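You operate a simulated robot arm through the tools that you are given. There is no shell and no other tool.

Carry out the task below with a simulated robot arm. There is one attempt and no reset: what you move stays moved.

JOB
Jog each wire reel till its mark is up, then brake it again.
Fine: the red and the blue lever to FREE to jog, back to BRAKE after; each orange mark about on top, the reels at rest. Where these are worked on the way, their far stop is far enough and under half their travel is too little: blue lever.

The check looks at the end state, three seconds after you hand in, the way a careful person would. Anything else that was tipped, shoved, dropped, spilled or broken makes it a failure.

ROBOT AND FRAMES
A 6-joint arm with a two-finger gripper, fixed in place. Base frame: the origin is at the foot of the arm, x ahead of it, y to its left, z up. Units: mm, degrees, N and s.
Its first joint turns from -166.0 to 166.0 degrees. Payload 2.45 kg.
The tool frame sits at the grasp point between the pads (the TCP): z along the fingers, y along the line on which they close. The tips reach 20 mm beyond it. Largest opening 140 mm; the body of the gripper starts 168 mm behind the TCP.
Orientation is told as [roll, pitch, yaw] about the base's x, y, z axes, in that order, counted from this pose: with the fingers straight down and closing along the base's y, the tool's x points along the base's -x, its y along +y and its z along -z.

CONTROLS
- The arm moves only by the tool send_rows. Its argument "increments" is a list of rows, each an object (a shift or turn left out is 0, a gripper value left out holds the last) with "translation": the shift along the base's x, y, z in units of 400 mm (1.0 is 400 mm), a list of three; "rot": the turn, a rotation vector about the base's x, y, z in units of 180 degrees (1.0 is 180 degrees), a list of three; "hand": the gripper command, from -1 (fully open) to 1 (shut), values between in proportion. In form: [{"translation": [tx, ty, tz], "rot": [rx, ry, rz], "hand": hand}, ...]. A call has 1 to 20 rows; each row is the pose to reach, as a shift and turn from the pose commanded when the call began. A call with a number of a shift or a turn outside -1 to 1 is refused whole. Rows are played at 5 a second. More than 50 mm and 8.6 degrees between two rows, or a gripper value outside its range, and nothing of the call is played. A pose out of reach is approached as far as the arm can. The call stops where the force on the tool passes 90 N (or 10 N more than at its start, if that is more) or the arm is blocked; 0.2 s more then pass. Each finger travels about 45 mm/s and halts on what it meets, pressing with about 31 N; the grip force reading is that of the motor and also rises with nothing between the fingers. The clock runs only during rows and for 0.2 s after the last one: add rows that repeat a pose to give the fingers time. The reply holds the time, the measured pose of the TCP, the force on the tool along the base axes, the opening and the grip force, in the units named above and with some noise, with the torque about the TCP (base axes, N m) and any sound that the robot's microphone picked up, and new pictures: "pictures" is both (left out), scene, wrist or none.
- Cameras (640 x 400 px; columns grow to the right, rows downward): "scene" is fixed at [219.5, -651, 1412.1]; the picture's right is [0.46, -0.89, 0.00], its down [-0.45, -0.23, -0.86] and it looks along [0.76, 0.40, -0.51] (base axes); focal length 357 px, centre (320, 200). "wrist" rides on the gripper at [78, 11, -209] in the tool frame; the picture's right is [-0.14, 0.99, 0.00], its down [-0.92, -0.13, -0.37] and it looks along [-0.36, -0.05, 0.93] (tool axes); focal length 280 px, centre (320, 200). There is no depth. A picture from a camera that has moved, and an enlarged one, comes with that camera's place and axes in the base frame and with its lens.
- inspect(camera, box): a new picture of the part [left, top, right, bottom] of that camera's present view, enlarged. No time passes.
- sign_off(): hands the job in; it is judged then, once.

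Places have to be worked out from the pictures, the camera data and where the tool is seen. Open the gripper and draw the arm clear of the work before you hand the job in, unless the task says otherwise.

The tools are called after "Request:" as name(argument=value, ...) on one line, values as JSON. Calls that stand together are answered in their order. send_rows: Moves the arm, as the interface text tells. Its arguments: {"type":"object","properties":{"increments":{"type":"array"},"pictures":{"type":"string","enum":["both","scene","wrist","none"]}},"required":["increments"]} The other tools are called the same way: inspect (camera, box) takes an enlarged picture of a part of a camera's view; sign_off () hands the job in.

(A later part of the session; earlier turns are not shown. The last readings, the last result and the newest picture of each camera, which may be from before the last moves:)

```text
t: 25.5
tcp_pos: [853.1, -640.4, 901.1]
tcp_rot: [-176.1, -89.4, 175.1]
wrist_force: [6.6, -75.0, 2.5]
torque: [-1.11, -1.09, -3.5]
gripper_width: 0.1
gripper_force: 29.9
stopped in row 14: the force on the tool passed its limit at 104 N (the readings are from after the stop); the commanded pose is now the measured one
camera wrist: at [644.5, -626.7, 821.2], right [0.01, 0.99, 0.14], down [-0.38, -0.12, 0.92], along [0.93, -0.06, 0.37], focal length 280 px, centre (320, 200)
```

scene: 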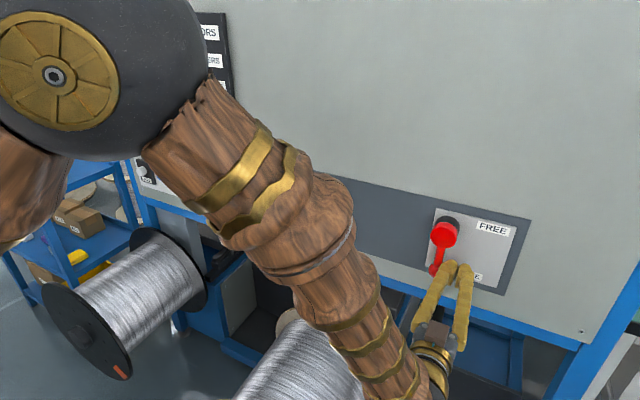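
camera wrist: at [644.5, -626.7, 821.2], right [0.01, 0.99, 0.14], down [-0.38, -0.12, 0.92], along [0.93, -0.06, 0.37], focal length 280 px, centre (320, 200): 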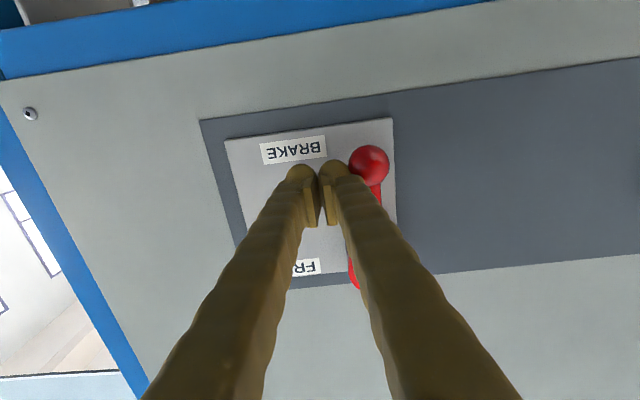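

The red lever is back down at the BRAKE stop, with its ball near y=-598, z=883 as at the start. I'll ease off, back out, and check the lamp.

Request:
send_rows(increments=[{"translation": [0, -0.025, 0]}, {"translation": [0, -0.05, 0]}, {"translation": [-0.1, -0.05, 0]}, {"translation": [-0.2, -0.05, 0.01]}, {"translation": [-0.25, 0.03, 0.05]}, {"translation": [-0.3, 0.12, 0.1]}, {"translation": [-0.35, 0.21, 0.15]}, {"translation": [-0.4, 0.3, 0.2]}, {"translation": [-0.4, 0.41, 0.25]}, {"translation": [-0.4, 0.52, 0.3]}, {"translation": [-0.4, 0.63, 0.33]}, {"translation": [-0.4, 0.74, 0.33]}, {"translation": [-0.4, 0.85, 0.33]}])

Request:
inspect(camera="scene", box=[300, 160, 540, 310])

Request:
inspect(camera="scene", box=[60, 380, 440, 400])

```text
t: 28.3
tcp_pos: [695.7, -297.4, 1036.7]
tcp_rot: [114.7, -89.5, -114.9]
wrist_force: [-0.1, 1.0, 0.3]
torque: [0.0, 0.03, 0.0]
gripper_width: 0.1
gripper_force: 29.5
out of reach, approached as far as the arm can: row 13
camera wrist: at [486.1, -284.5, 957.3], right [0.0, 0.99, 0.15], down [-0.37, -0.13, 0.92], along [0.93, -0.06, 0.37], focal length 280 px, centre (320, 200)
```

scene: 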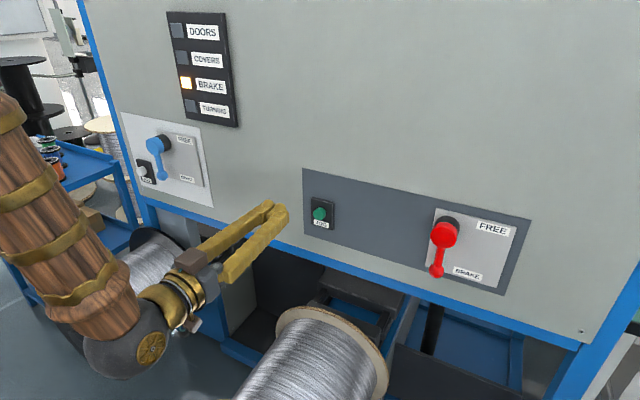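
wrist: 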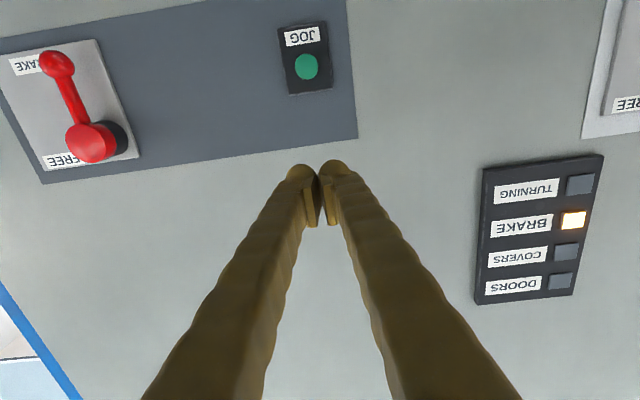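

```text
2.67 times, centred on (420, 235) of scene
camera zoom: at [219.5, -651.0, 1412.1], right [0.46, -0.89, 0.0], down [-0.45, -0.23, -0.86], along [0.76, 0.4, -0.51], focal length 952 px, centre (53, 107)
```

zoom: 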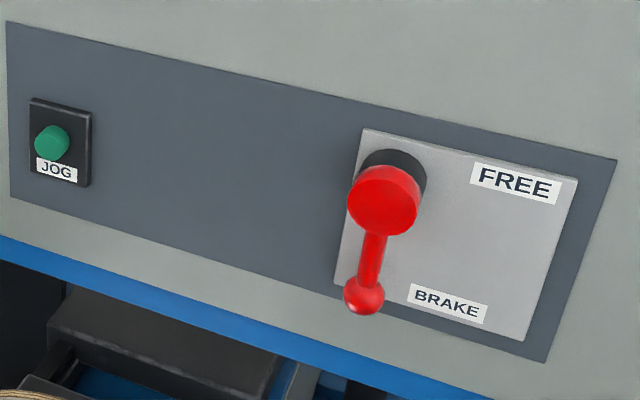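

```text
1.68 times, centred on (250, 390) of scene
camera zoom: at [219.5, -651.0, 1412.1], right [0.46, -0.89, 0.0], down [-0.45, -0.23, -0.86], along [0.76, 0.4, -0.51], focal length 601 px, centre (438, -120)
```

zoom: 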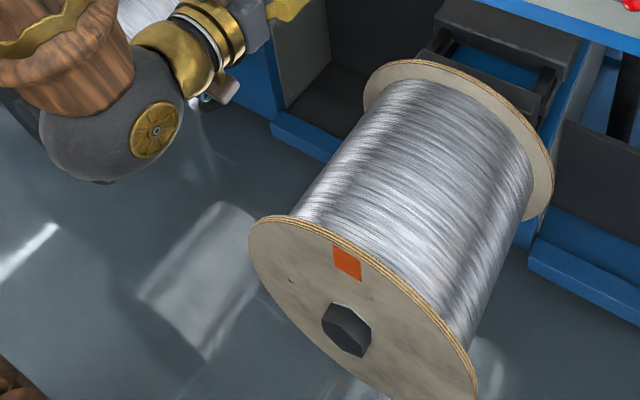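

The red lever is at BRAKE with the lamp lit again, and the wooden reel's mark is on top. I'll pitch the tool down 25° and travel over to the blue side.

Request:
send_rows(increments=[{"translation": [0, 0.0, 0.02], "rot": [0, 0.0356, 0]}, {"translation": [0, 0.05, 0.04], "rot": [0, 0.0711, 0]}, {"translation": [0, 0.15, 0.04], "rot": [0, 0.1067, 0]}, {"translation": [0, 0.26, 0.04], "rot": [0, 0.1422, 0]}, {"translation": [0, 0.37, 0.04], "rot": [0, 0.1422, 0]}, {"translation": [0, 0.48, 0.04], "rot": [0, 0.1422, 0]}, {"translation": [0, 0.59, 0.04], "rot": [0, 0.1422, 0]}, {"translation": [0, 0.7, 0.04], "rot": [0, 0.1422, 0]}, {"translation": [0, 0.81, 0.04], "rot": [0, 0.1422, 0]}, {"translation": [0, 0.92, 0.04], "rot": [0, 0.1422, 0]}, {"translation": [0, 1.0, 0.04], "rot": [0, 0.1422, 0]}, {"translation": [0, 1.0, 0.04], "rot": [0, 0.1422, 0]}])

Request:
inspect(camera="scene", box=[60, 380, 440, 400])

```text
t: 30.9
tcp_pos: [703.6, -3.7, 1056.1]
tcp_rot: [-3.9, -64.5, 9.6]
wrist_force: [-0.7, -0.2, 0.6]
torque: [0.03, 0.02, -0.01]
gripper_width: 0.3
gripper_force: 29.1
out of reach, approached as far as the arm can: row 7, 8, 9, 10, 11, 12
camera wrist: at [480.3, -16.1, 1075.8], right [-0.05, 0.99, 0.1], down [0.07, -0.09, 0.99], along [1.0, 0.05, -0.07], focal length 280 px, centre (320, 200)
```

scene: 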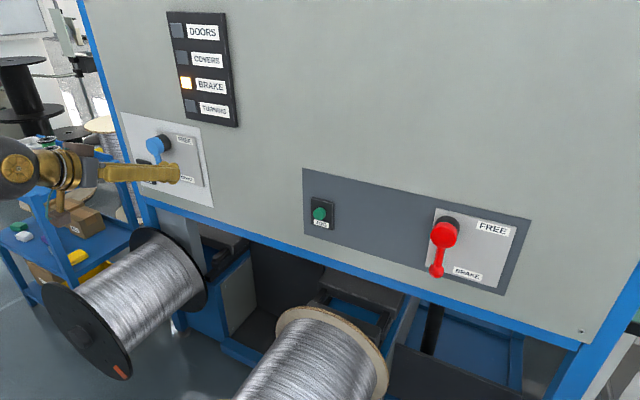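
wrist: 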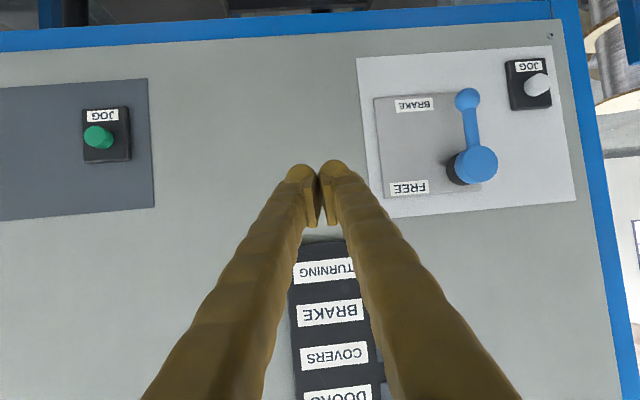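

```text
1.68 times, centred on (250, 390) of scene
camera zoom: at [219.5, -651.0, 1412.1], right [0.46, -0.89, 0.0], down [-0.45, -0.23, -0.86], along [0.76, 0.4, -0.51], focal length 601 px, centre (438, -120)
```

zoom: 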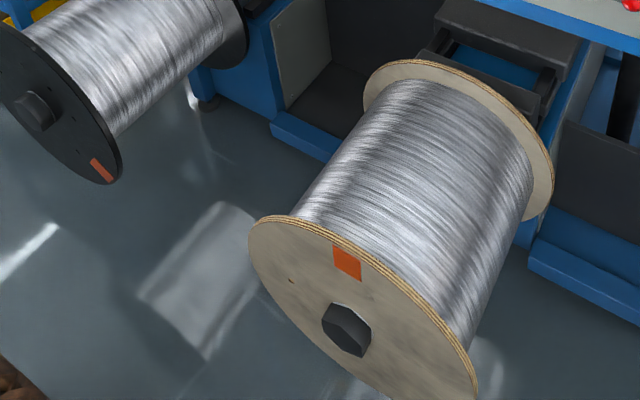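

The arm ran into its inner reach limit with the tool a bit yawed. I'll correct the orientation, push out to larger x, then move across to a standoff at the blue lever's +y side, since its ball is near (855, 222, 926) and its hub near y=222, z=1022.

Request:
send_rows(increments=[{"translation": [0.1, 0, 0], "rot": [0.0047, 0, -0.017]}, {"translation": [0.18, 0, -0.02], "rot": [0.0094, 0, -0.034]}, {"translation": [0.18, 0.11, -0.05], "rot": [0.0094, 0, -0.034]}, {"translation": [0.18, 0.22, -0.08], "rot": [0.0094, 0, -0.034]}, {"translation": [0.18, 0.33, -0.12], "rot": [0.0094, 0, -0.034]}, {"translation": [0.18, 0.44, -0.16], "rot": [0.0094, 0, -0.034]}, {"translation": [0.18, 0.55, -0.2], "rot": [0.0094, 0, -0.034]}, {"translation": [0.18, 0.65, -0.23], "rot": [0.0094, 0, -0.034]}, {"translation": [0.18, 0.69, -0.25], "rot": [0.0094, 0, -0.034]}, {"translation": [0.18, 0.69, -0.25], "rot": [0.0094, 0, -0.034]}])

Request:
inspect(camera="scene", box=[60, 100, 260, 225])

```text
t: 33.1
tcp_pos: [802.3, 88.4, 962.7]
tcp_rot: [1.4, -63.9, 12.6]
wrist_force: [0.2, 1.0, 0.2]
torque: [0.0, -0.03, 0.01]
gripper_width: 0.0
gripper_force: 29.4
out of reach, approached as far as the arm can: row 1, 2, 3, 4, 5, 6, 7, 8, 9, 10
camera wrist: at [583.3, 46.6, 985.5], right [-0.18, 0.98, 0.13], down [0.11, -0.12, 0.99], along [0.98, 0.19, -0.08], focal length 280 px, centre (320, 200)
```

scene: 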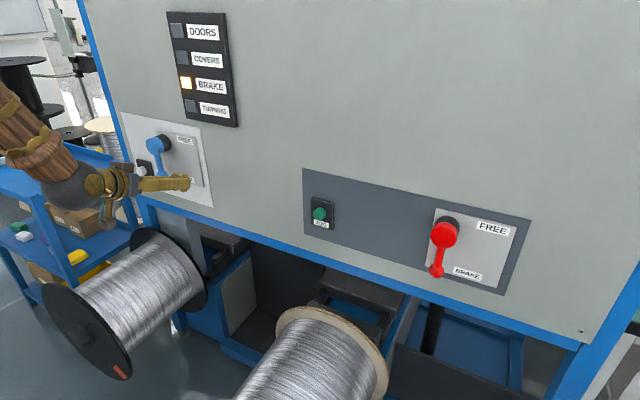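
wrist: 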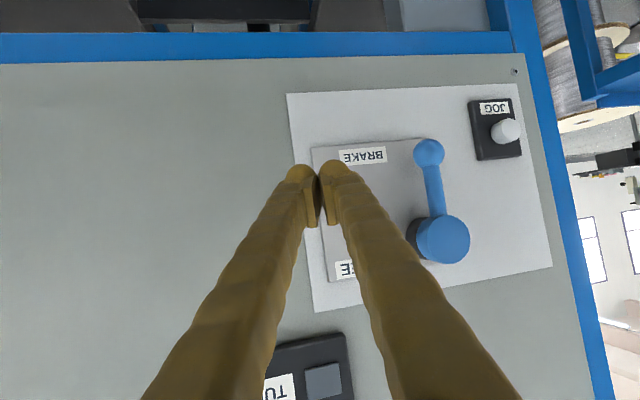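

```text
3.20 times, centred on (160, 162) of scene
camera zoom: at [219.5, -651.0, 1412.1], right [0.46, -0.89, 0.0], down [-0.45, -0.23, -0.86], along [0.76, 0.4, -0.51], focal length 1142 px, centre (832, 320)
```

zoom: 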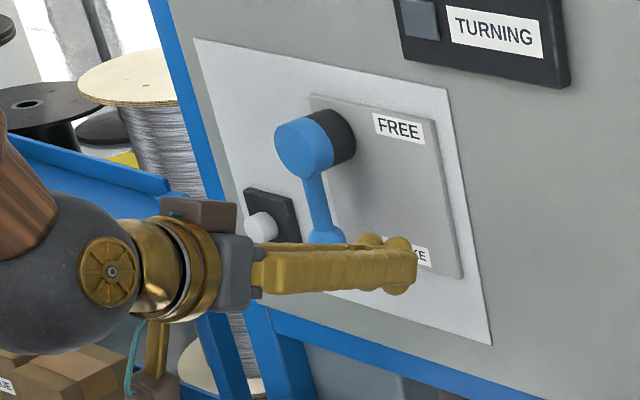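

The reach limit follows the tool's yaw relative to the arm, so it is likely a wrist joint at its range end. I'll back off, pitch the tool down to vertical to unwind the wrist, then go to the +y side and pitch up again from there.

Request:
send_rows(increments=[{"translation": [-0.05, 0, 0.04], "rot": [-0.00575, 0.0441, -0.00836]}, {"translation": [-0.1, 0, 0.08], "rot": [-0.0115, 0.0882, -0.01672]}, {"translation": [-0.14, 0, 0.12], "rot": [-0.01725, 0.1323, -0.02508]}, {"translation": [-0.17, 0, 0.16], "rot": [-0.023, 0.1764, -0.03344]}, {"translation": [-0.19, 0, 0.2], "rot": [-0.02875, 0.2205, -0.0418]}, {"translation": [-0.2, 0, 0.25], "rot": [-0.0345, 0.2646, -0.05016]}, {"translation": [-0.2, 0, 0.3], "rot": [-0.04025, 0.3087, -0.05852]}, {"translation": [-0.2, 0, 0.34], "rot": [-0.046, 0.3528, -0.0669]}, {"translation": [-0.2, 0, 0.34], "rot": [-0.046, 0.3528, -0.0669]}])

```text
t: 35.1
tcp_pos: [723.6, 89.6, 1096.0]
tcp_rot: [-0.2, 0.1, -0.2]
wrist_force: [-0.4, -0.5, -0.2]
torque: [0.1, 0.02, -0.02]
gripper_width: 0.0
gripper_force: 29.1
out of reach, approached as far as the arm can: row 3, 4, 5
camera wrist: at [644.4, 101.0, 1305.7], right [0.14, 0.99, 0.0], down [0.92, -0.13, 0.37], along [0.36, -0.05, -0.93], focal length 280 px, centre (320, 200)
```

scene: 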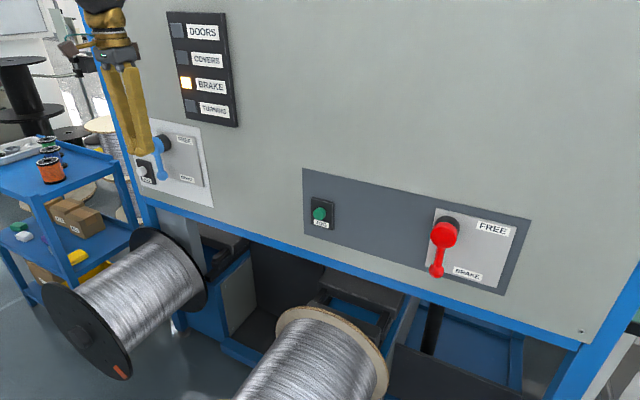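
wrist: 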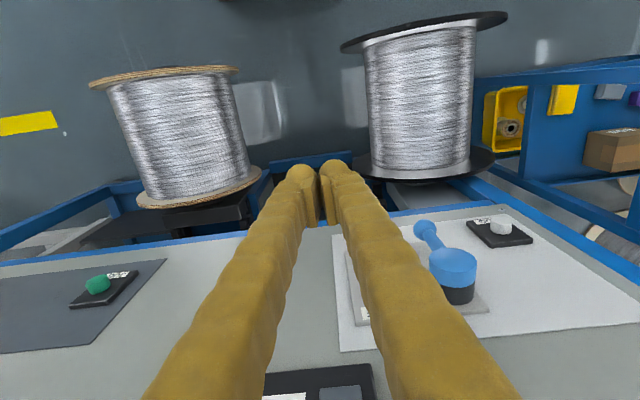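

The wrist has unwound and the tool points straight down at y≈90. I'll move over to y≈280 and pitch up again there, approaching the blue lever from its +y side.

Request:
send_rows(increments=[{"translation": [0.01, 0.1, -0.02]}, {"translation": [0.02, 0.2, -0.04]}, {"translation": [0.03, 0.3, -0.06]}, {"translation": [0.035, 0.4, -0.08]}, {"translation": [0.041, 0.4885, -0.09]}, {"translation": [0.05, 0.485, -0.11], "rot": [0, -0.0444, 0]}, {"translation": [0.06, 0.48, -0.14], "rot": [0, -0.0889, 0]}, {"translation": [0.07, 0.477, -0.17], "rot": [0, -0.1333, 0]}, {"translation": [0.08, 0.474, -0.2], "rot": [0, -0.1778, 0]}, {"translation": [0.09, 0.471, -0.24], "rot": [0, -0.2222, 0]}, {"translation": [0.1, 0.468, -0.27], "rot": [0, -0.2667, 0]}, {"translation": [0.115, 0.465, -0.31], "rot": [0, -0.3111, 0]}, {"translation": [0.1285, 0.4635, -0.34], "rot": [0, -0.3556, 0]}, {"translation": [0.1285, 0.4635, -0.34], "rot": [0, -0.3556, 0]}])

Request:
inspect(camera="scene", box=[60, 100, 260, 225])

```text
t: 38.1
tcp_pos: [774.8, 277.6, 960.9]
tcp_rot: [0.2, -64.0, -0.1]
wrist_force: [-0.3, -0.2, 0.5]
torque: [-0.03, 0.0, 0.0]
gripper_width: 0.0
gripper_force: 29.4
camera wrist: at [551.5, 288.0, 981.9], right [0.06, 0.99, 0.12], down [0.07, -0.13, 0.99], along [1.0, -0.05, -0.08], focal length 280 px, centre (320, 200)
```

scene: 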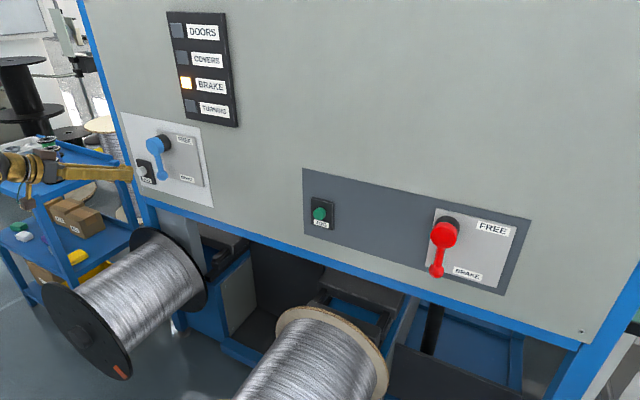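
wrist: 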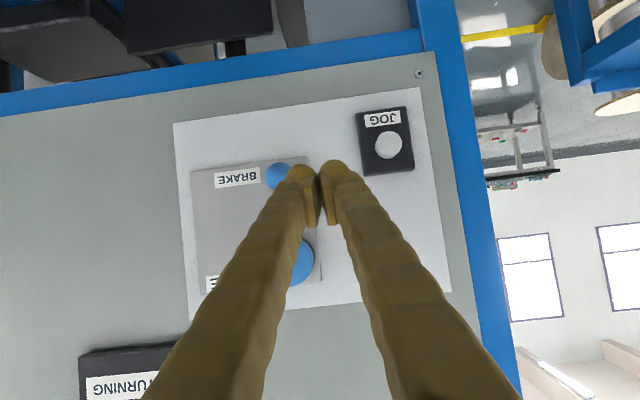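

```text
3.20 times, centred on (160, 162) of scene
camera zoom: at [219.5, -651.0, 1412.1], right [0.46, -0.89, 0.0], down [-0.45, -0.23, -0.86], along [0.76, 0.4, -0.51], focal length 1142 px, centre (832, 320)
```

zoom: 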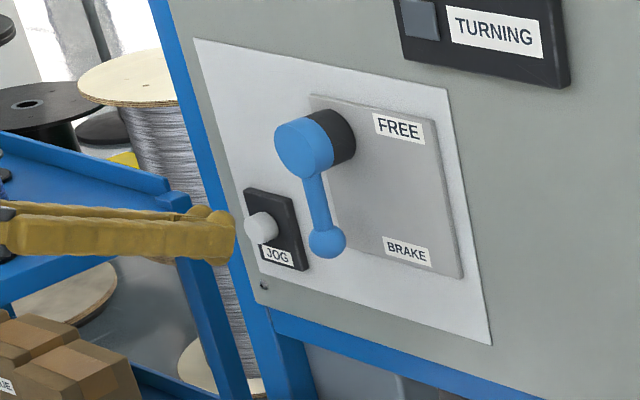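

The tool is now cleanly at (775, 277, 961) with no reach issue. The blue ball is near (860, 230, 922) and its hub near y=229, z=1018; I'll slide in beside it and check the fit before sweeping.

Request:
send_rows(increments=[{"translation": [0.09, 0, -0.014]}, {"translation": [0.1925, 0.002, -0.028]}, {"translation": [0.1925, 0.002, -0.028]}])

Request:
inspect(camera="scene", box=[60, 100, 260, 225])

```text
t: 38.9
tcp_pos: [851.8, 279.4, 948.8]
tcp_rot: [-0.1, -64.0, 0.0]
wrist_force: [-0.4, 0.4, -0.6]
torque: [-0.01, 0.0, -0.02]
gripper_width: 0.2
gripper_force: 29.1
camera wrist: at [628.5, 290.8, 971.1], right [0.06, 0.99, 0.12], down [0.07, -0.13, 0.99], along [1.0, -0.05, -0.08], focal length 280 px, centre (320, 200)
```

scene: 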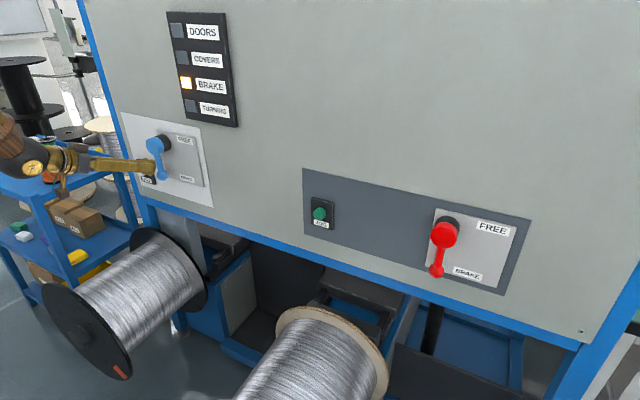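
wrist: 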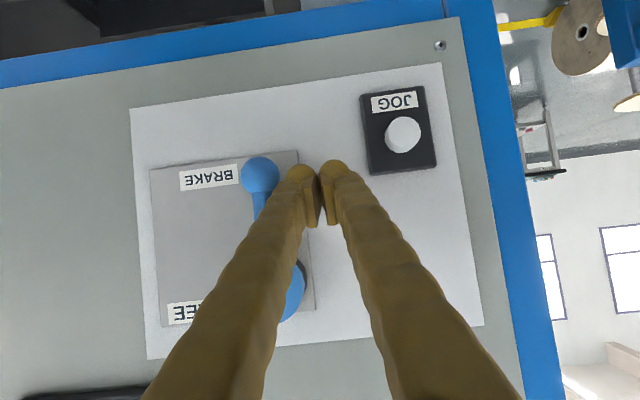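

```text
3.20 times, centred on (160, 162) of scene
camera zoom: at [219.5, -651.0, 1412.1], right [0.46, -0.89, 0.0], down [-0.45, -0.23, -0.86], along [0.76, 0.4, -0.51], focal length 1142 px, centre (832, 320)
```

zoom: 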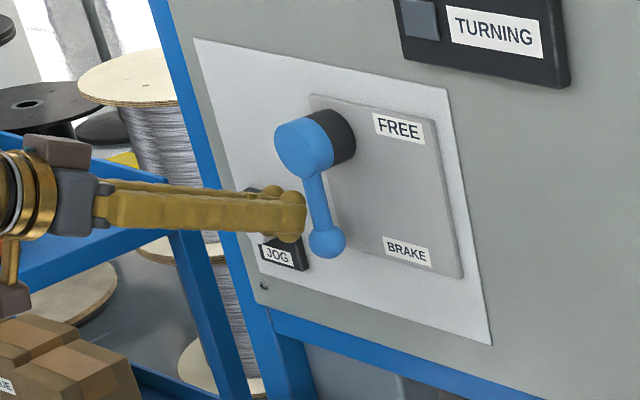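

The fingers sit beside the blue lever with clear gaps. I'll sweep it along the arc to its far FREE stop.

Request:
send_rows(increments=[{"translation": [0, -0.0335, -0.0183]}, {"translation": [0, -0.07, -0.03]}, {"translation": [0, -0.108, -0.0355]}, {"translation": [0, -0.1463, -0.034]}, {"translation": [0, -0.1838, -0.0263]}, {"translation": [0, -0.2195, -0.0118]}, {"translation": [0, -0.252, 0.0085]}, {"translation": [0, -0.2805, 0.0343]}, {"translation": [0, -0.304, 0.0645]}, {"translation": [0, -0.322, 0.0983]}, {"translation": [0, -0.3288, 0.1163]}])

Request:
inspect(camera="scene", box=[60, 100, 260, 225])

```text
t: 41.1
tcp_pos: [847.2, 153.6, 973.6]
tcp_rot: [-0.6, -62.5, 0.9]
wrist_force: [13.8, 23.8, -63.1]
torque: [0.44, 0.98, 0.82]
gripper_width: 0.2
gripper_force: 29.8
stopped in row 11: the force on the tool passed its limit at 107 N (the readings are from after the stop); the commanded pose is now the measured one
camera wrist: at [625.3, 163.4, 1001.2], right [0.06, 0.99, 0.12], down [0.1, -0.12, 0.99], along [0.99, -0.04, -0.11], focal length 280 px, centre (320, 200)
```

scene: 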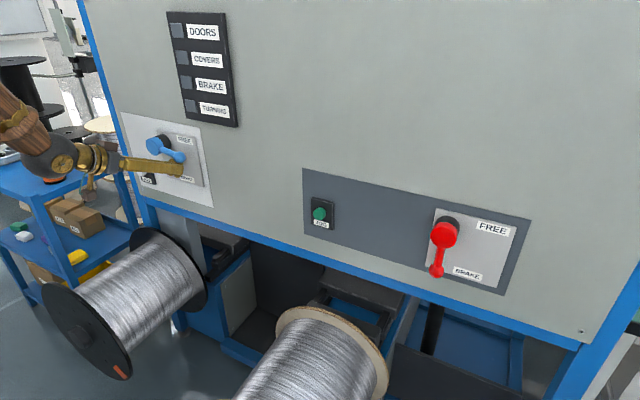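
wrist: 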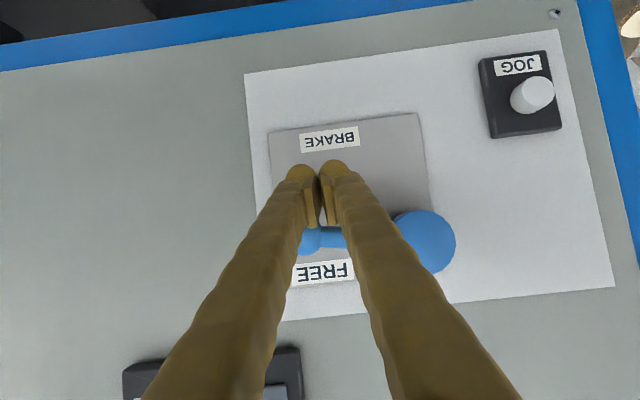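

```text
3.20 times, centred on (160, 162) of scene
camera zoom: at [219.5, -651.0, 1412.1], right [0.46, -0.89, 0.0], down [-0.45, -0.23, -0.86], along [0.76, 0.4, -0.51], focal length 1142 px, centre (832, 320)
```

zoom: 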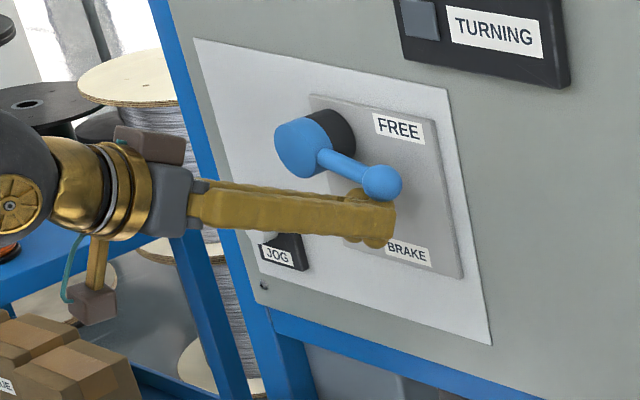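

The blue lever is at its far stop at FREE and the BRAKE lamp is off. I'll ease off and move to a standoff in front of the white JOG button near (878, 359, 902).

Request:
send_rows(increments=[{"translation": [0, 0.005, -0.03]}, {"translation": [-0.06, 0.01, -0.035]}, {"translation": [-0.14, 0.03, -0.04]}, {"translation": [-0.14, 0.14, -0.08]}, {"translation": [-0.14, 0.25, -0.11]}, {"translation": [-0.14, 0.36, -0.14]}, {"translation": [-0.14, 0.47, -0.165]}, {"translation": [-0.1, 0.5135, -0.174]}, {"translation": [-0.04, 0.5135, -0.174]}, {"translation": [-0.04, 0.5135, -0.174]}])

Request:
inspect(camera="scene", box=[60, 100, 260, 225])

Request:
inspect(camera="scene", box=[20, 210, 220, 390])

```text
t: 43.3
tcp_pos: [832.1, 360.3, 910.8]
tcp_rot: [-0.3, -63.1, 0.7]
wrist_force: [-0.3, 0.5, -1.2]
torque: [0.0, -0.01, -0.02]
gripper_width: 0.0
gripper_force: 29.1
camera wrist: at [610.1, 369.9, 936.1], right [0.06, 0.99, 0.12], down [0.09, -0.12, 0.99], along [0.99, -0.05, -0.09], focal length 280 px, centre (320, 200)
```

scene: 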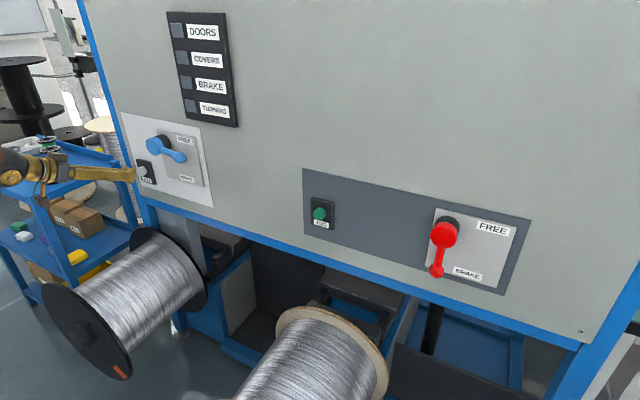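
wrist: 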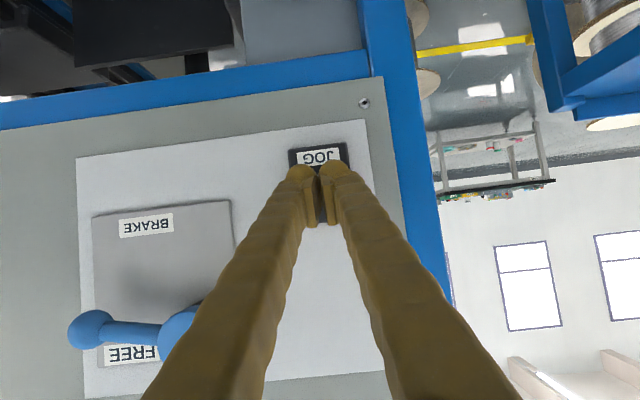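

```text
3.20 times, centred on (160, 162) of scene
camera zoom: at [219.5, -651.0, 1412.1], right [0.46, -0.89, 0.0], down [-0.45, -0.23, -0.86], along [0.76, 0.4, -0.51], focal length 1142 px, centre (832, 320)
```

zoom: 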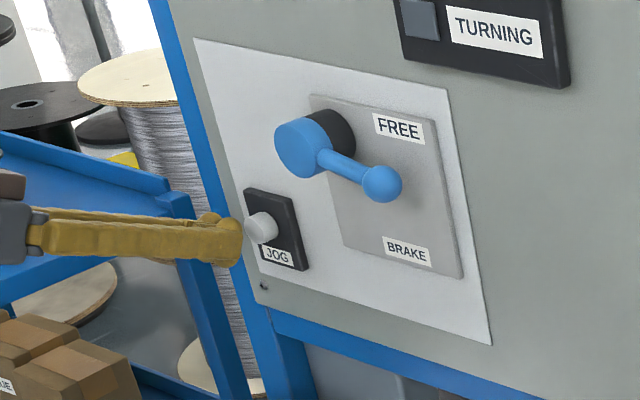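

```text
2.22 times, centred on (120, 300) of scene
camera zoom: at [219.5, -651.0, 1412.1], right [0.46, -0.89, 0.0], down [-0.45, -0.23, -0.86], along [0.76, 0.4, -0.51], focal length 793 px, centre (764, -22)
```

zoom: 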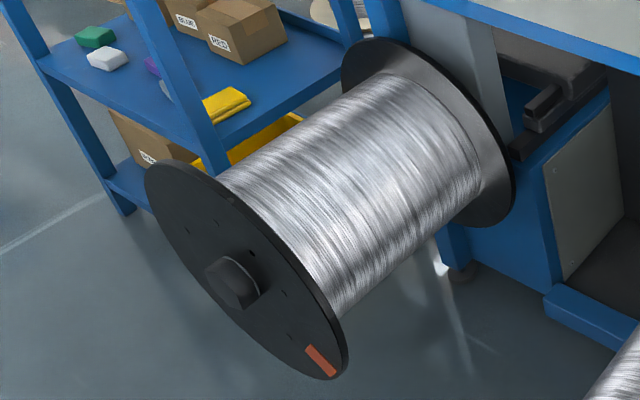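

The white button is near (879, 360, 901) and I'm lined up in y. I'll drop 8 mm and creep in to press, then look at the black reel.

Request:
send_rows(increments=[{"translation": [0.02, 0, -0.02]}, {"translation": [0.045, 0, -0.02]}, {"translation": [0.05, 0, -0.02]}, {"translation": [0.055, 0, -0.02]}, {"translation": [0.06, 0, -0.02]}, {"translation": [0.065, 0, -0.02]}, {"translation": [0.07, 0, -0.02]}])

Request:
inspect(camera="scene", box=[20, 210, 220, 390])

Request:
inspect(camera="scene", box=[60, 100, 260, 225])

```text
t: 44.9
tcp_pos: [860.3, 358.4, 901.7]
tcp_rot: [-0.4, -63.0, 0.7]
wrist_force: [-3.3, 1.1, -0.9]
torque: [0.02, 0.01, -0.01]
gripper_width: 5.8
gripper_force: 29.5
heard: click
camera wrist: at [639.0, 368.4, 927.1], right [0.06, 0.99, 0.12], down [0.09, -0.12, 0.99], along [0.99, -0.05, -0.1], focal length 280 px, centre (320, 200)
```

scene: 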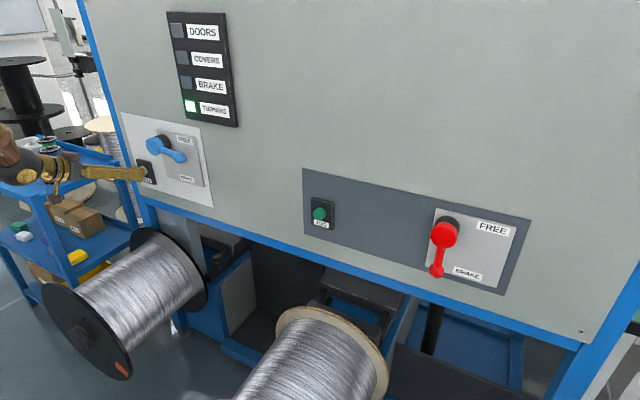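
wrist: 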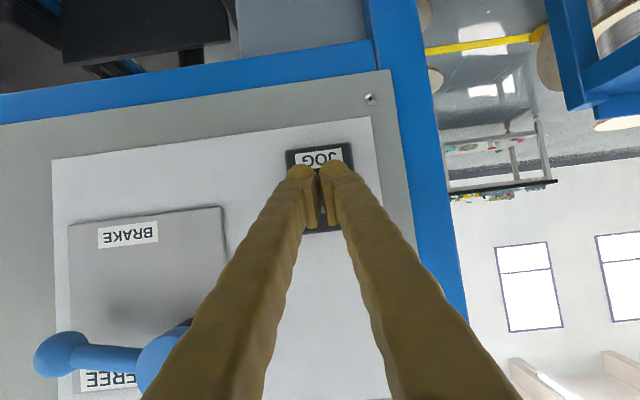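

```text
2.22 times, centred on (120, 300) of scene
camera zoom: at [219.5, -651.0, 1412.1], right [0.46, -0.89, 0.0], down [-0.45, -0.23, -0.86], along [0.76, 0.4, -0.51], focal length 793 px, centre (764, -22)
```

zoom: 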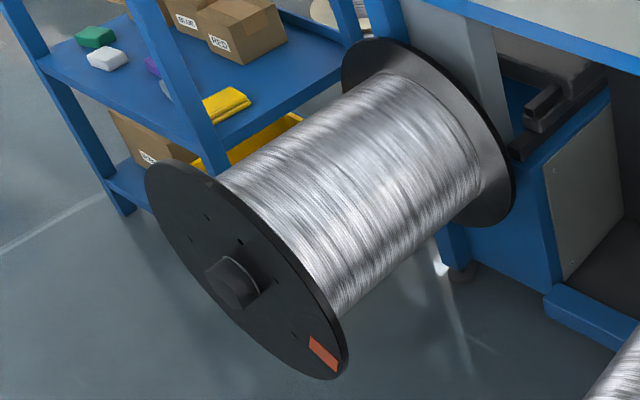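

```text
3.20 times, centred on (160, 162) of scene
camera zoom: at [219.5, -651.0, 1412.1], right [0.46, -0.89, 0.0], down [-0.45, -0.23, -0.86], along [0.76, 0.4, -0.51], focal length 1142 px, centre (832, 320)
```

zoom: 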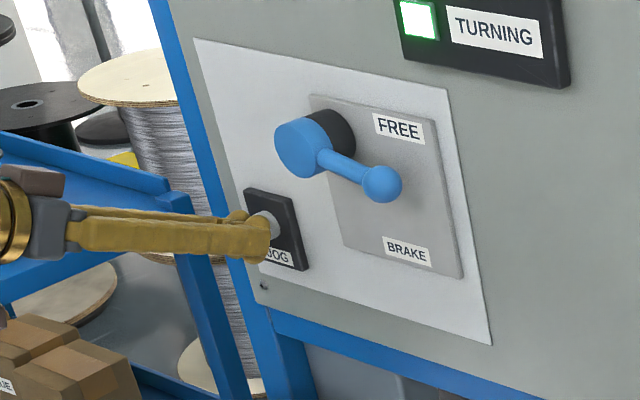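

TURNING is lit and the black reel's mark is moving up the right side, now about 124° from the top. I'll hold for 2 s and measure again.

Request:
send_rows(increments=[{"translation": [0, 0, 0]}, {"translation": [0, 0, 0]}, {"translation": [0, 0, 0]}, {"translation": [0, 0, 0]}, {"translation": [0, 0, 0]}, {"translation": [0, 0, 0]}, {"translation": [0, 0, 0]}, {"translation": [0, 0, 0]}, {"translation": [0, 0, 0]}], pictures="scene")

Request:
inspect(camera="scene", box=[20, 210, 220, 390])

```text
t: 46.9
tcp_pos: [860.9, 358.8, 901.8]
tcp_rot: [-0.4, -63.0, 0.8]
wrist_force: [-3.2, -1.0, -0.7]
torque: [-0.01, 0.02, 0.0]
gripper_width: 6.1
gripper_force: 29.0
```

scene: 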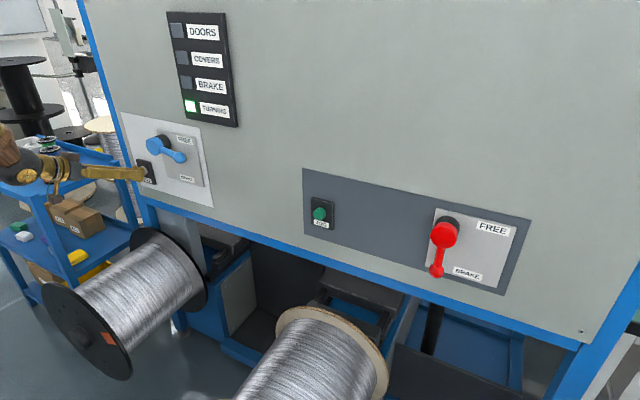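

```text
2.22 times, centred on (120, 300) of scene
camera zoom: at [219.5, -651.0, 1412.1], right [0.46, -0.89, 0.0], down [-0.45, -0.23, -0.86], along [0.76, 0.4, -0.51], focal length 793 px, centre (764, -22)
```

zoom: 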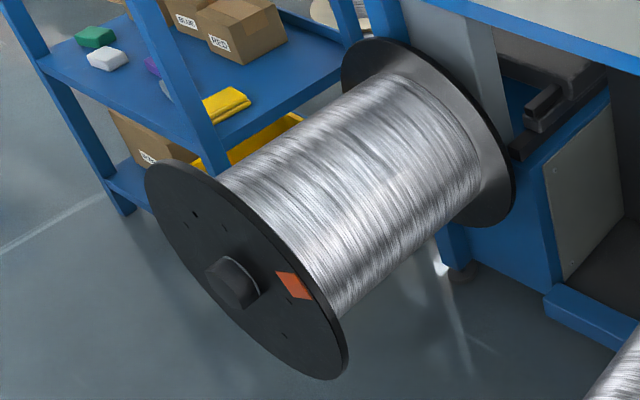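

The mark is about 65° from the top, still at 30°/s. I'll hold 1.4 s more and re-measure.

Request:
send_rows(increments=[{"translation": [0, 0, 0]}, {"translation": [0, 0, 0]}, {"translation": [0, 0, 0]}, {"translation": [0, 0, 0]}, {"translation": [0, 0, 0]}, {"translation": [0, 0, 0]}], pictures="none")

Request:
inspect(camera="scene", box=[20, 210, 220, 390])

```text
t: 48.3
tcp_pos: [862.2, 358.4, 901.0]
tcp_rot: [-0.4, -63.0, 0.6]
wrist_force: [-3.2, 0.0, 0.7]
torque: [0.0, 0.0, 0.01]
gripper_width: 5.8
gripper_force: 29.1
```

```text
2.22 times, centred on (120, 300) of scene
camera zoom: at [219.5, -651.0, 1412.1], right [0.46, -0.89, 0.0], down [-0.45, -0.23, -0.86], along [0.76, 0.4, -0.51], focal length 793 px, centre (764, -22)
```

zoom: 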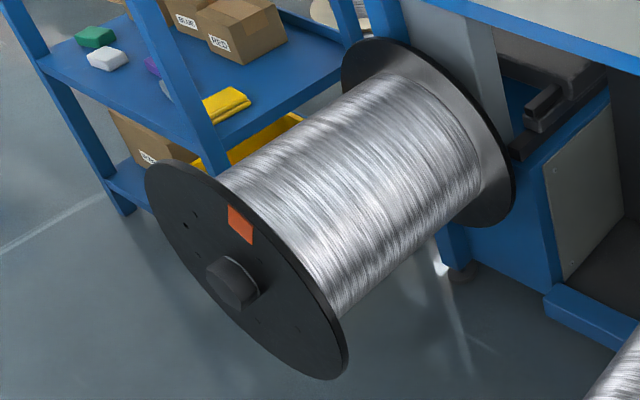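

The mark is about 23° from the top. The same 0.6 s hold-then-release gave about 25° on the first reel, so I'll repeat exactly that.

Request:
send_rows(increments=[{"translation": [0, 0, 0]}, {"translation": [0, 0, 0]}, {"translation": [0, 0, 0]}, {"translation": [-0.06, 0, 0]}, {"translation": [-0.08, 0, 0]}], pictures="scene")

Request:
inspect(camera="scene", box=[20, 210, 220, 390])

```text
t: 49.5
tcp_pos: [829.2, 357.9, 903.1]
tcp_rot: [-0.4, -63.1, 0.7]
wrist_force: [0.7, -0.6, 0.0]
torque: [0.01, -0.03, 0.02]
gripper_width: 0.0
gripper_force: 29.7
```

scene: 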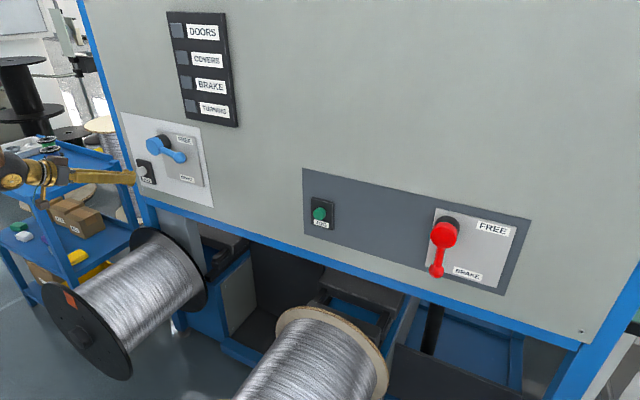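

```text
2.22 times, centred on (120, 300) of scene
camera zoom: at [219.5, -651.0, 1412.1], right [0.46, -0.89, 0.0], down [-0.45, -0.23, -0.86], along [0.76, 0.4, -0.51], focal length 793 px, centre (764, -22)
```

zoom: 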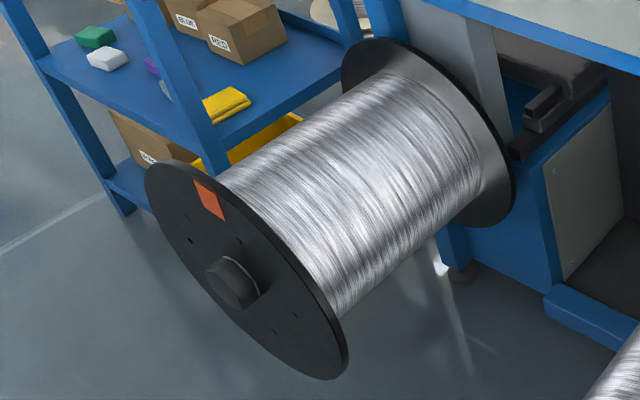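

Both lamps are off and the black reel's mark looks near the top. I'll zoom in on both marks to judge their angle precisely.

Request:
inspect(camera="scene", box=[40, 270, 110, 330])

Request:
inspect(camera="scene", box=[180, 386, 300, 400])

Request:
inspect(camera="scene", box=[30, 260, 150, 390])

```text
6.67 times, centred on (75, 300) of scene
camera zoom: at [219.5, -651.0, 1412.1], right [0.46, -0.89, 0.0], down [-0.45, -0.23, -0.86], along [0.76, 0.4, -0.51], focal length 2380 px, centre (1953, -467)
```

zoom: 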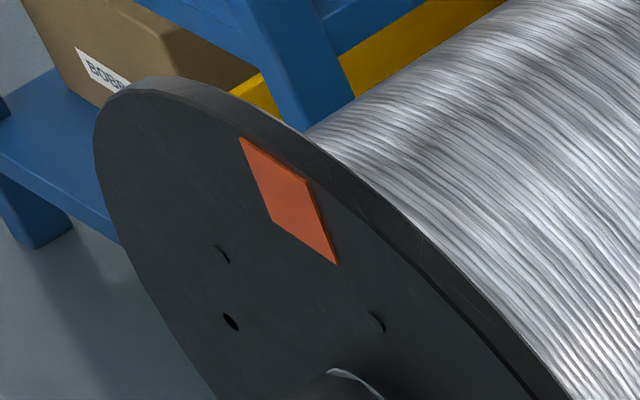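

```text
5.33 times, centred on (240, 393) of scene
camera zoom: at [219.5, -651.0, 1412.1], right [0.46, -0.89, 0.0], down [-0.45, -0.23, -0.86], along [0.76, 0.4, -0.51], focal length 1904 px, centre (747, -829)
```

zoom: 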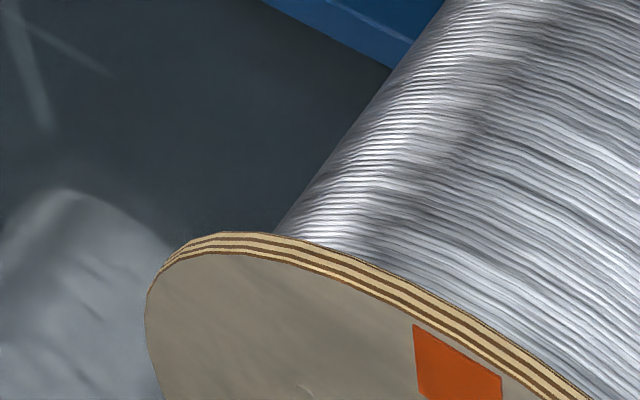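

```text
3.08 times, centred on (90, 325) of scene
camera zoom: at [219.5, -651.0, 1412.1], right [0.46, -0.89, 0.0], down [-0.45, -0.23, -0.86], along [0.76, 0.4, -0.51], focal length 1098 px, centre (1028, -185)
```

zoom: 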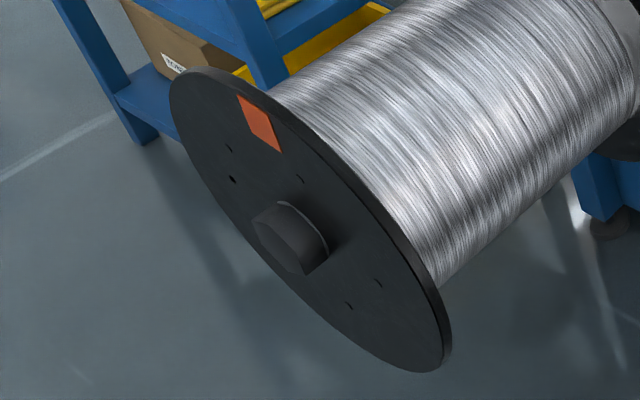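

Corner measurement shows the black reel's mark about 8° short of the top (wooden one only 1–4°). I'll give the white button one very short tap to nudge it a few degrees.

Request:
send_rows(increments=[{"translation": [0.03, 0, 0]}, {"translation": [0.0575, 0, 0]}, {"translation": [0.0575, 0, 0]}, {"translation": [0.0825, 0, 0]}, {"translation": [0.02, 0, 0]}, {"translation": [0, 0, 0]}], pictures="scene")

Request:
inspect(camera="scene", box=[40, 270, 110, 330])

```text
t: 50.9
tcp_pos: [829.3, 357.6, 903.0]
tcp_rot: [-0.4, -63.1, 0.7]
wrist_force: [0.9, -1.1, -0.2]
torque: [-0.03, -0.02, 0.0]
gripper_width: 0.2
gripper_force: 29.2
heard: click
```

scene: 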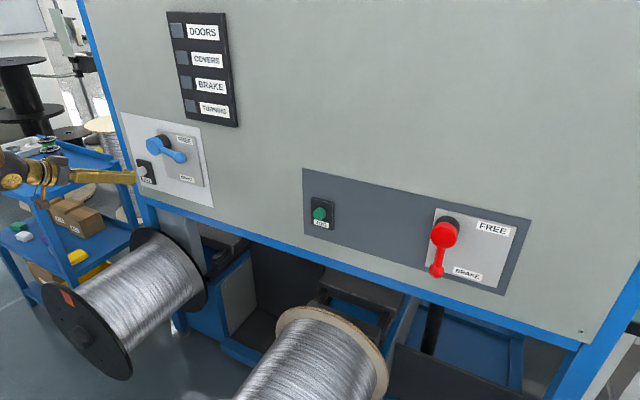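

```text
6.67 times, centred on (75, 300) of scene
camera zoom: at [219.5, -651.0, 1412.1], right [0.46, -0.89, 0.0], down [-0.45, -0.23, -0.86], along [0.76, 0.4, -0.51], focal length 2380 px, centre (1953, -467)
```

zoom: 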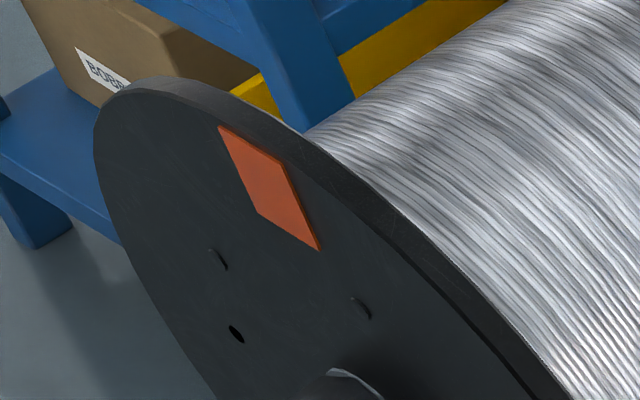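

The mark is now within about 1–4° of the top, and TURNING is off. I'll move up and over to a standoff above the blue lever to push it back to BRAKE.

Request:
send_rows(increments=[{"translation": [-0.06, 0, 0.05]}, {"translation": [-0.1225, -0.02, 0.12]}, {"translation": [-0.1225, -0.1, 0.18]}, {"translation": [-0.1225, -0.18, 0.24]}, {"translation": [-0.1225, -0.26, 0.3]}, {"translation": [-0.1225, -0.34, 0.36]}, {"translation": [-0.1225, -0.43, 0.4]}, {"translation": [-0.1225, -0.519, 0.43]}, {"translation": [-0.1225, -0.519, 0.43]}])

Request:
inspect(camera="scene", box=[60, 100, 260, 225])

```text
t: 52.9
tcp_pos: [779.9, 150.0, 1073.8]
tcp_rot: [-0.4, -63.1, 0.7]
wrist_force: [0.4, -0.9, -0.9]
torque: [-0.02, 0.01, 0.02]
gripper_width: 0.1
gripper_force: 29.6
camera wrist: at [557.8, 159.5, 1099.6], right [0.06, 0.99, 0.12], down [0.09, -0.12, 0.99], along [0.99, -0.05, -0.1], focal length 280 px, centre (320, 200)
```

scene: 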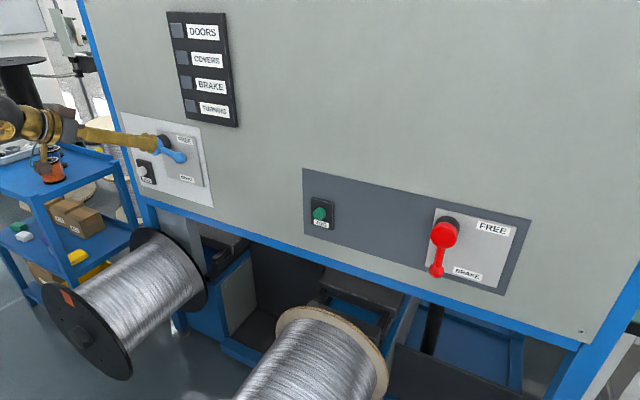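
wrist: 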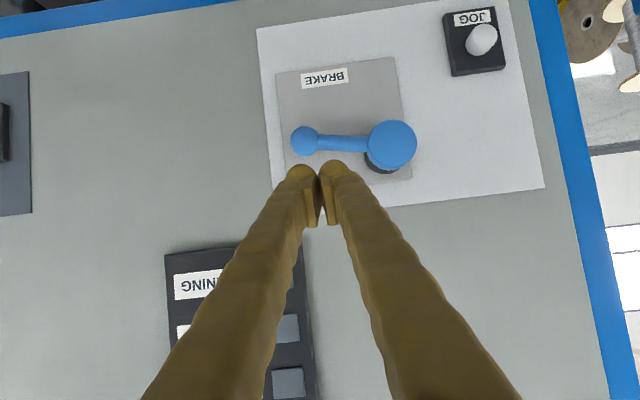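

```text
3.20 times, centred on (160, 162) of scene
camera zoom: at [219.5, -651.0, 1412.1], right [0.46, -0.89, 0.0], down [-0.45, -0.23, -0.86], along [0.76, 0.4, -0.51], focal length 1142 px, centre (832, 320)
```

zoom: 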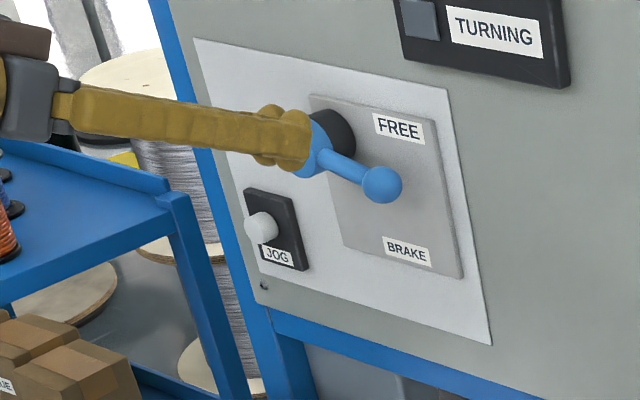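

The blue ball is near (860, 134, 1002), right below-ahead of the fingers. I'll move in above it and sweep it down to the BRAKE stop.

Request:
send_rows(increments=[{"translation": [0.095, 0, 0]}, {"translation": [0.19, 0.0045, -0.0145]}, {"translation": [0.19, -0.0118, -0.0495]}, {"translation": [0.19, -0.0218, -0.0863]}, {"translation": [0.19, -0.025, -0.1245]}, {"translation": [0.19, -0.0218, -0.1628]}, {"translation": [0.19, -0.0118, -0.1998]}, {"translation": [0.19, 0.0045, -0.2345]}, {"translation": [0.19, 0.0265, -0.266]}, {"translation": [0.19, 0.0535, -0.293]}, {"translation": [0.19, 0.085, -0.315]}, {"translation": [0.19, 0.102, -0.324]}, {"translation": [0.19, 0.1198, -0.3313]}, {"translation": [0.19, 0.138, -0.337]}])

Request:
inspect(camera="scene", box=[60, 100, 260, 225])

```text
t: 55.8
tcp_pos: [855.3, 191.0, 945.4]
tcp_rot: [-0.2, -63.3, -0.6]
wrist_force: [-4.0, -43.4, 5.2]
torque: [0.61, 0.26, 1.98]
gripper_width: 0.2
gripper_force: 29.7
stopped in row 14: the force on the tool passed its limit at 103 N (the readings are from after the stop); the commanded pose is now the measured one
camera wrist: at [633.9, 203.7, 969.1], right [0.07, 0.99, 0.12], down [0.08, -0.13, 0.99], along [0.99, -0.06, -0.09], focal length 280 px, centre (320, 200)
```

scene: 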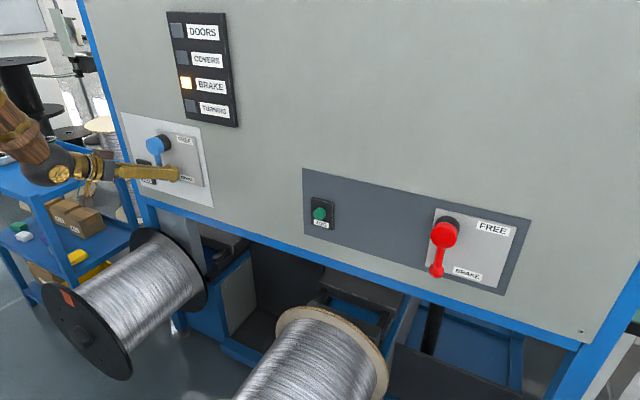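
wrist: 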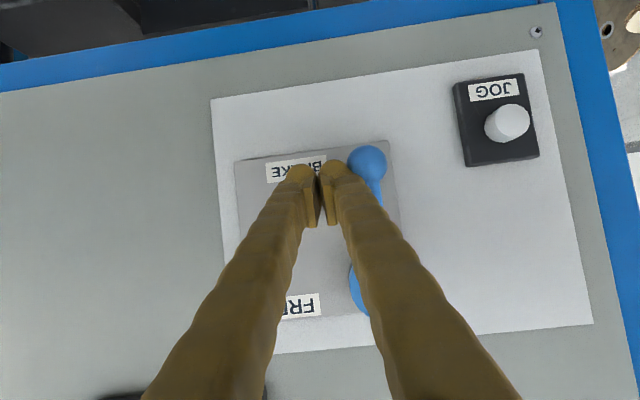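

```text
3.20 times, centred on (160, 162) of scene
camera zoom: at [219.5, -651.0, 1412.1], right [0.46, -0.89, 0.0], down [-0.45, -0.23, -0.86], along [0.76, 0.4, -0.51], focal length 1142 px, centre (832, 320)
```

zoom: 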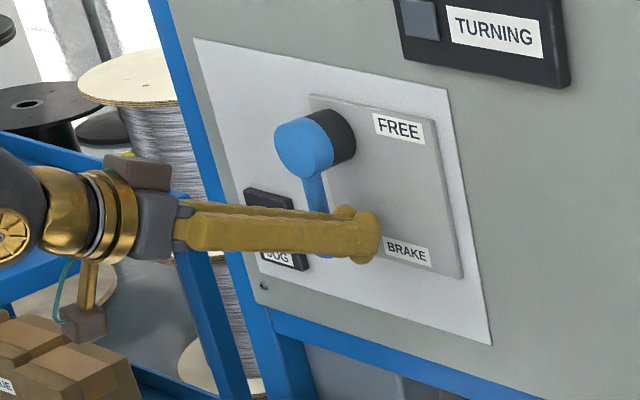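

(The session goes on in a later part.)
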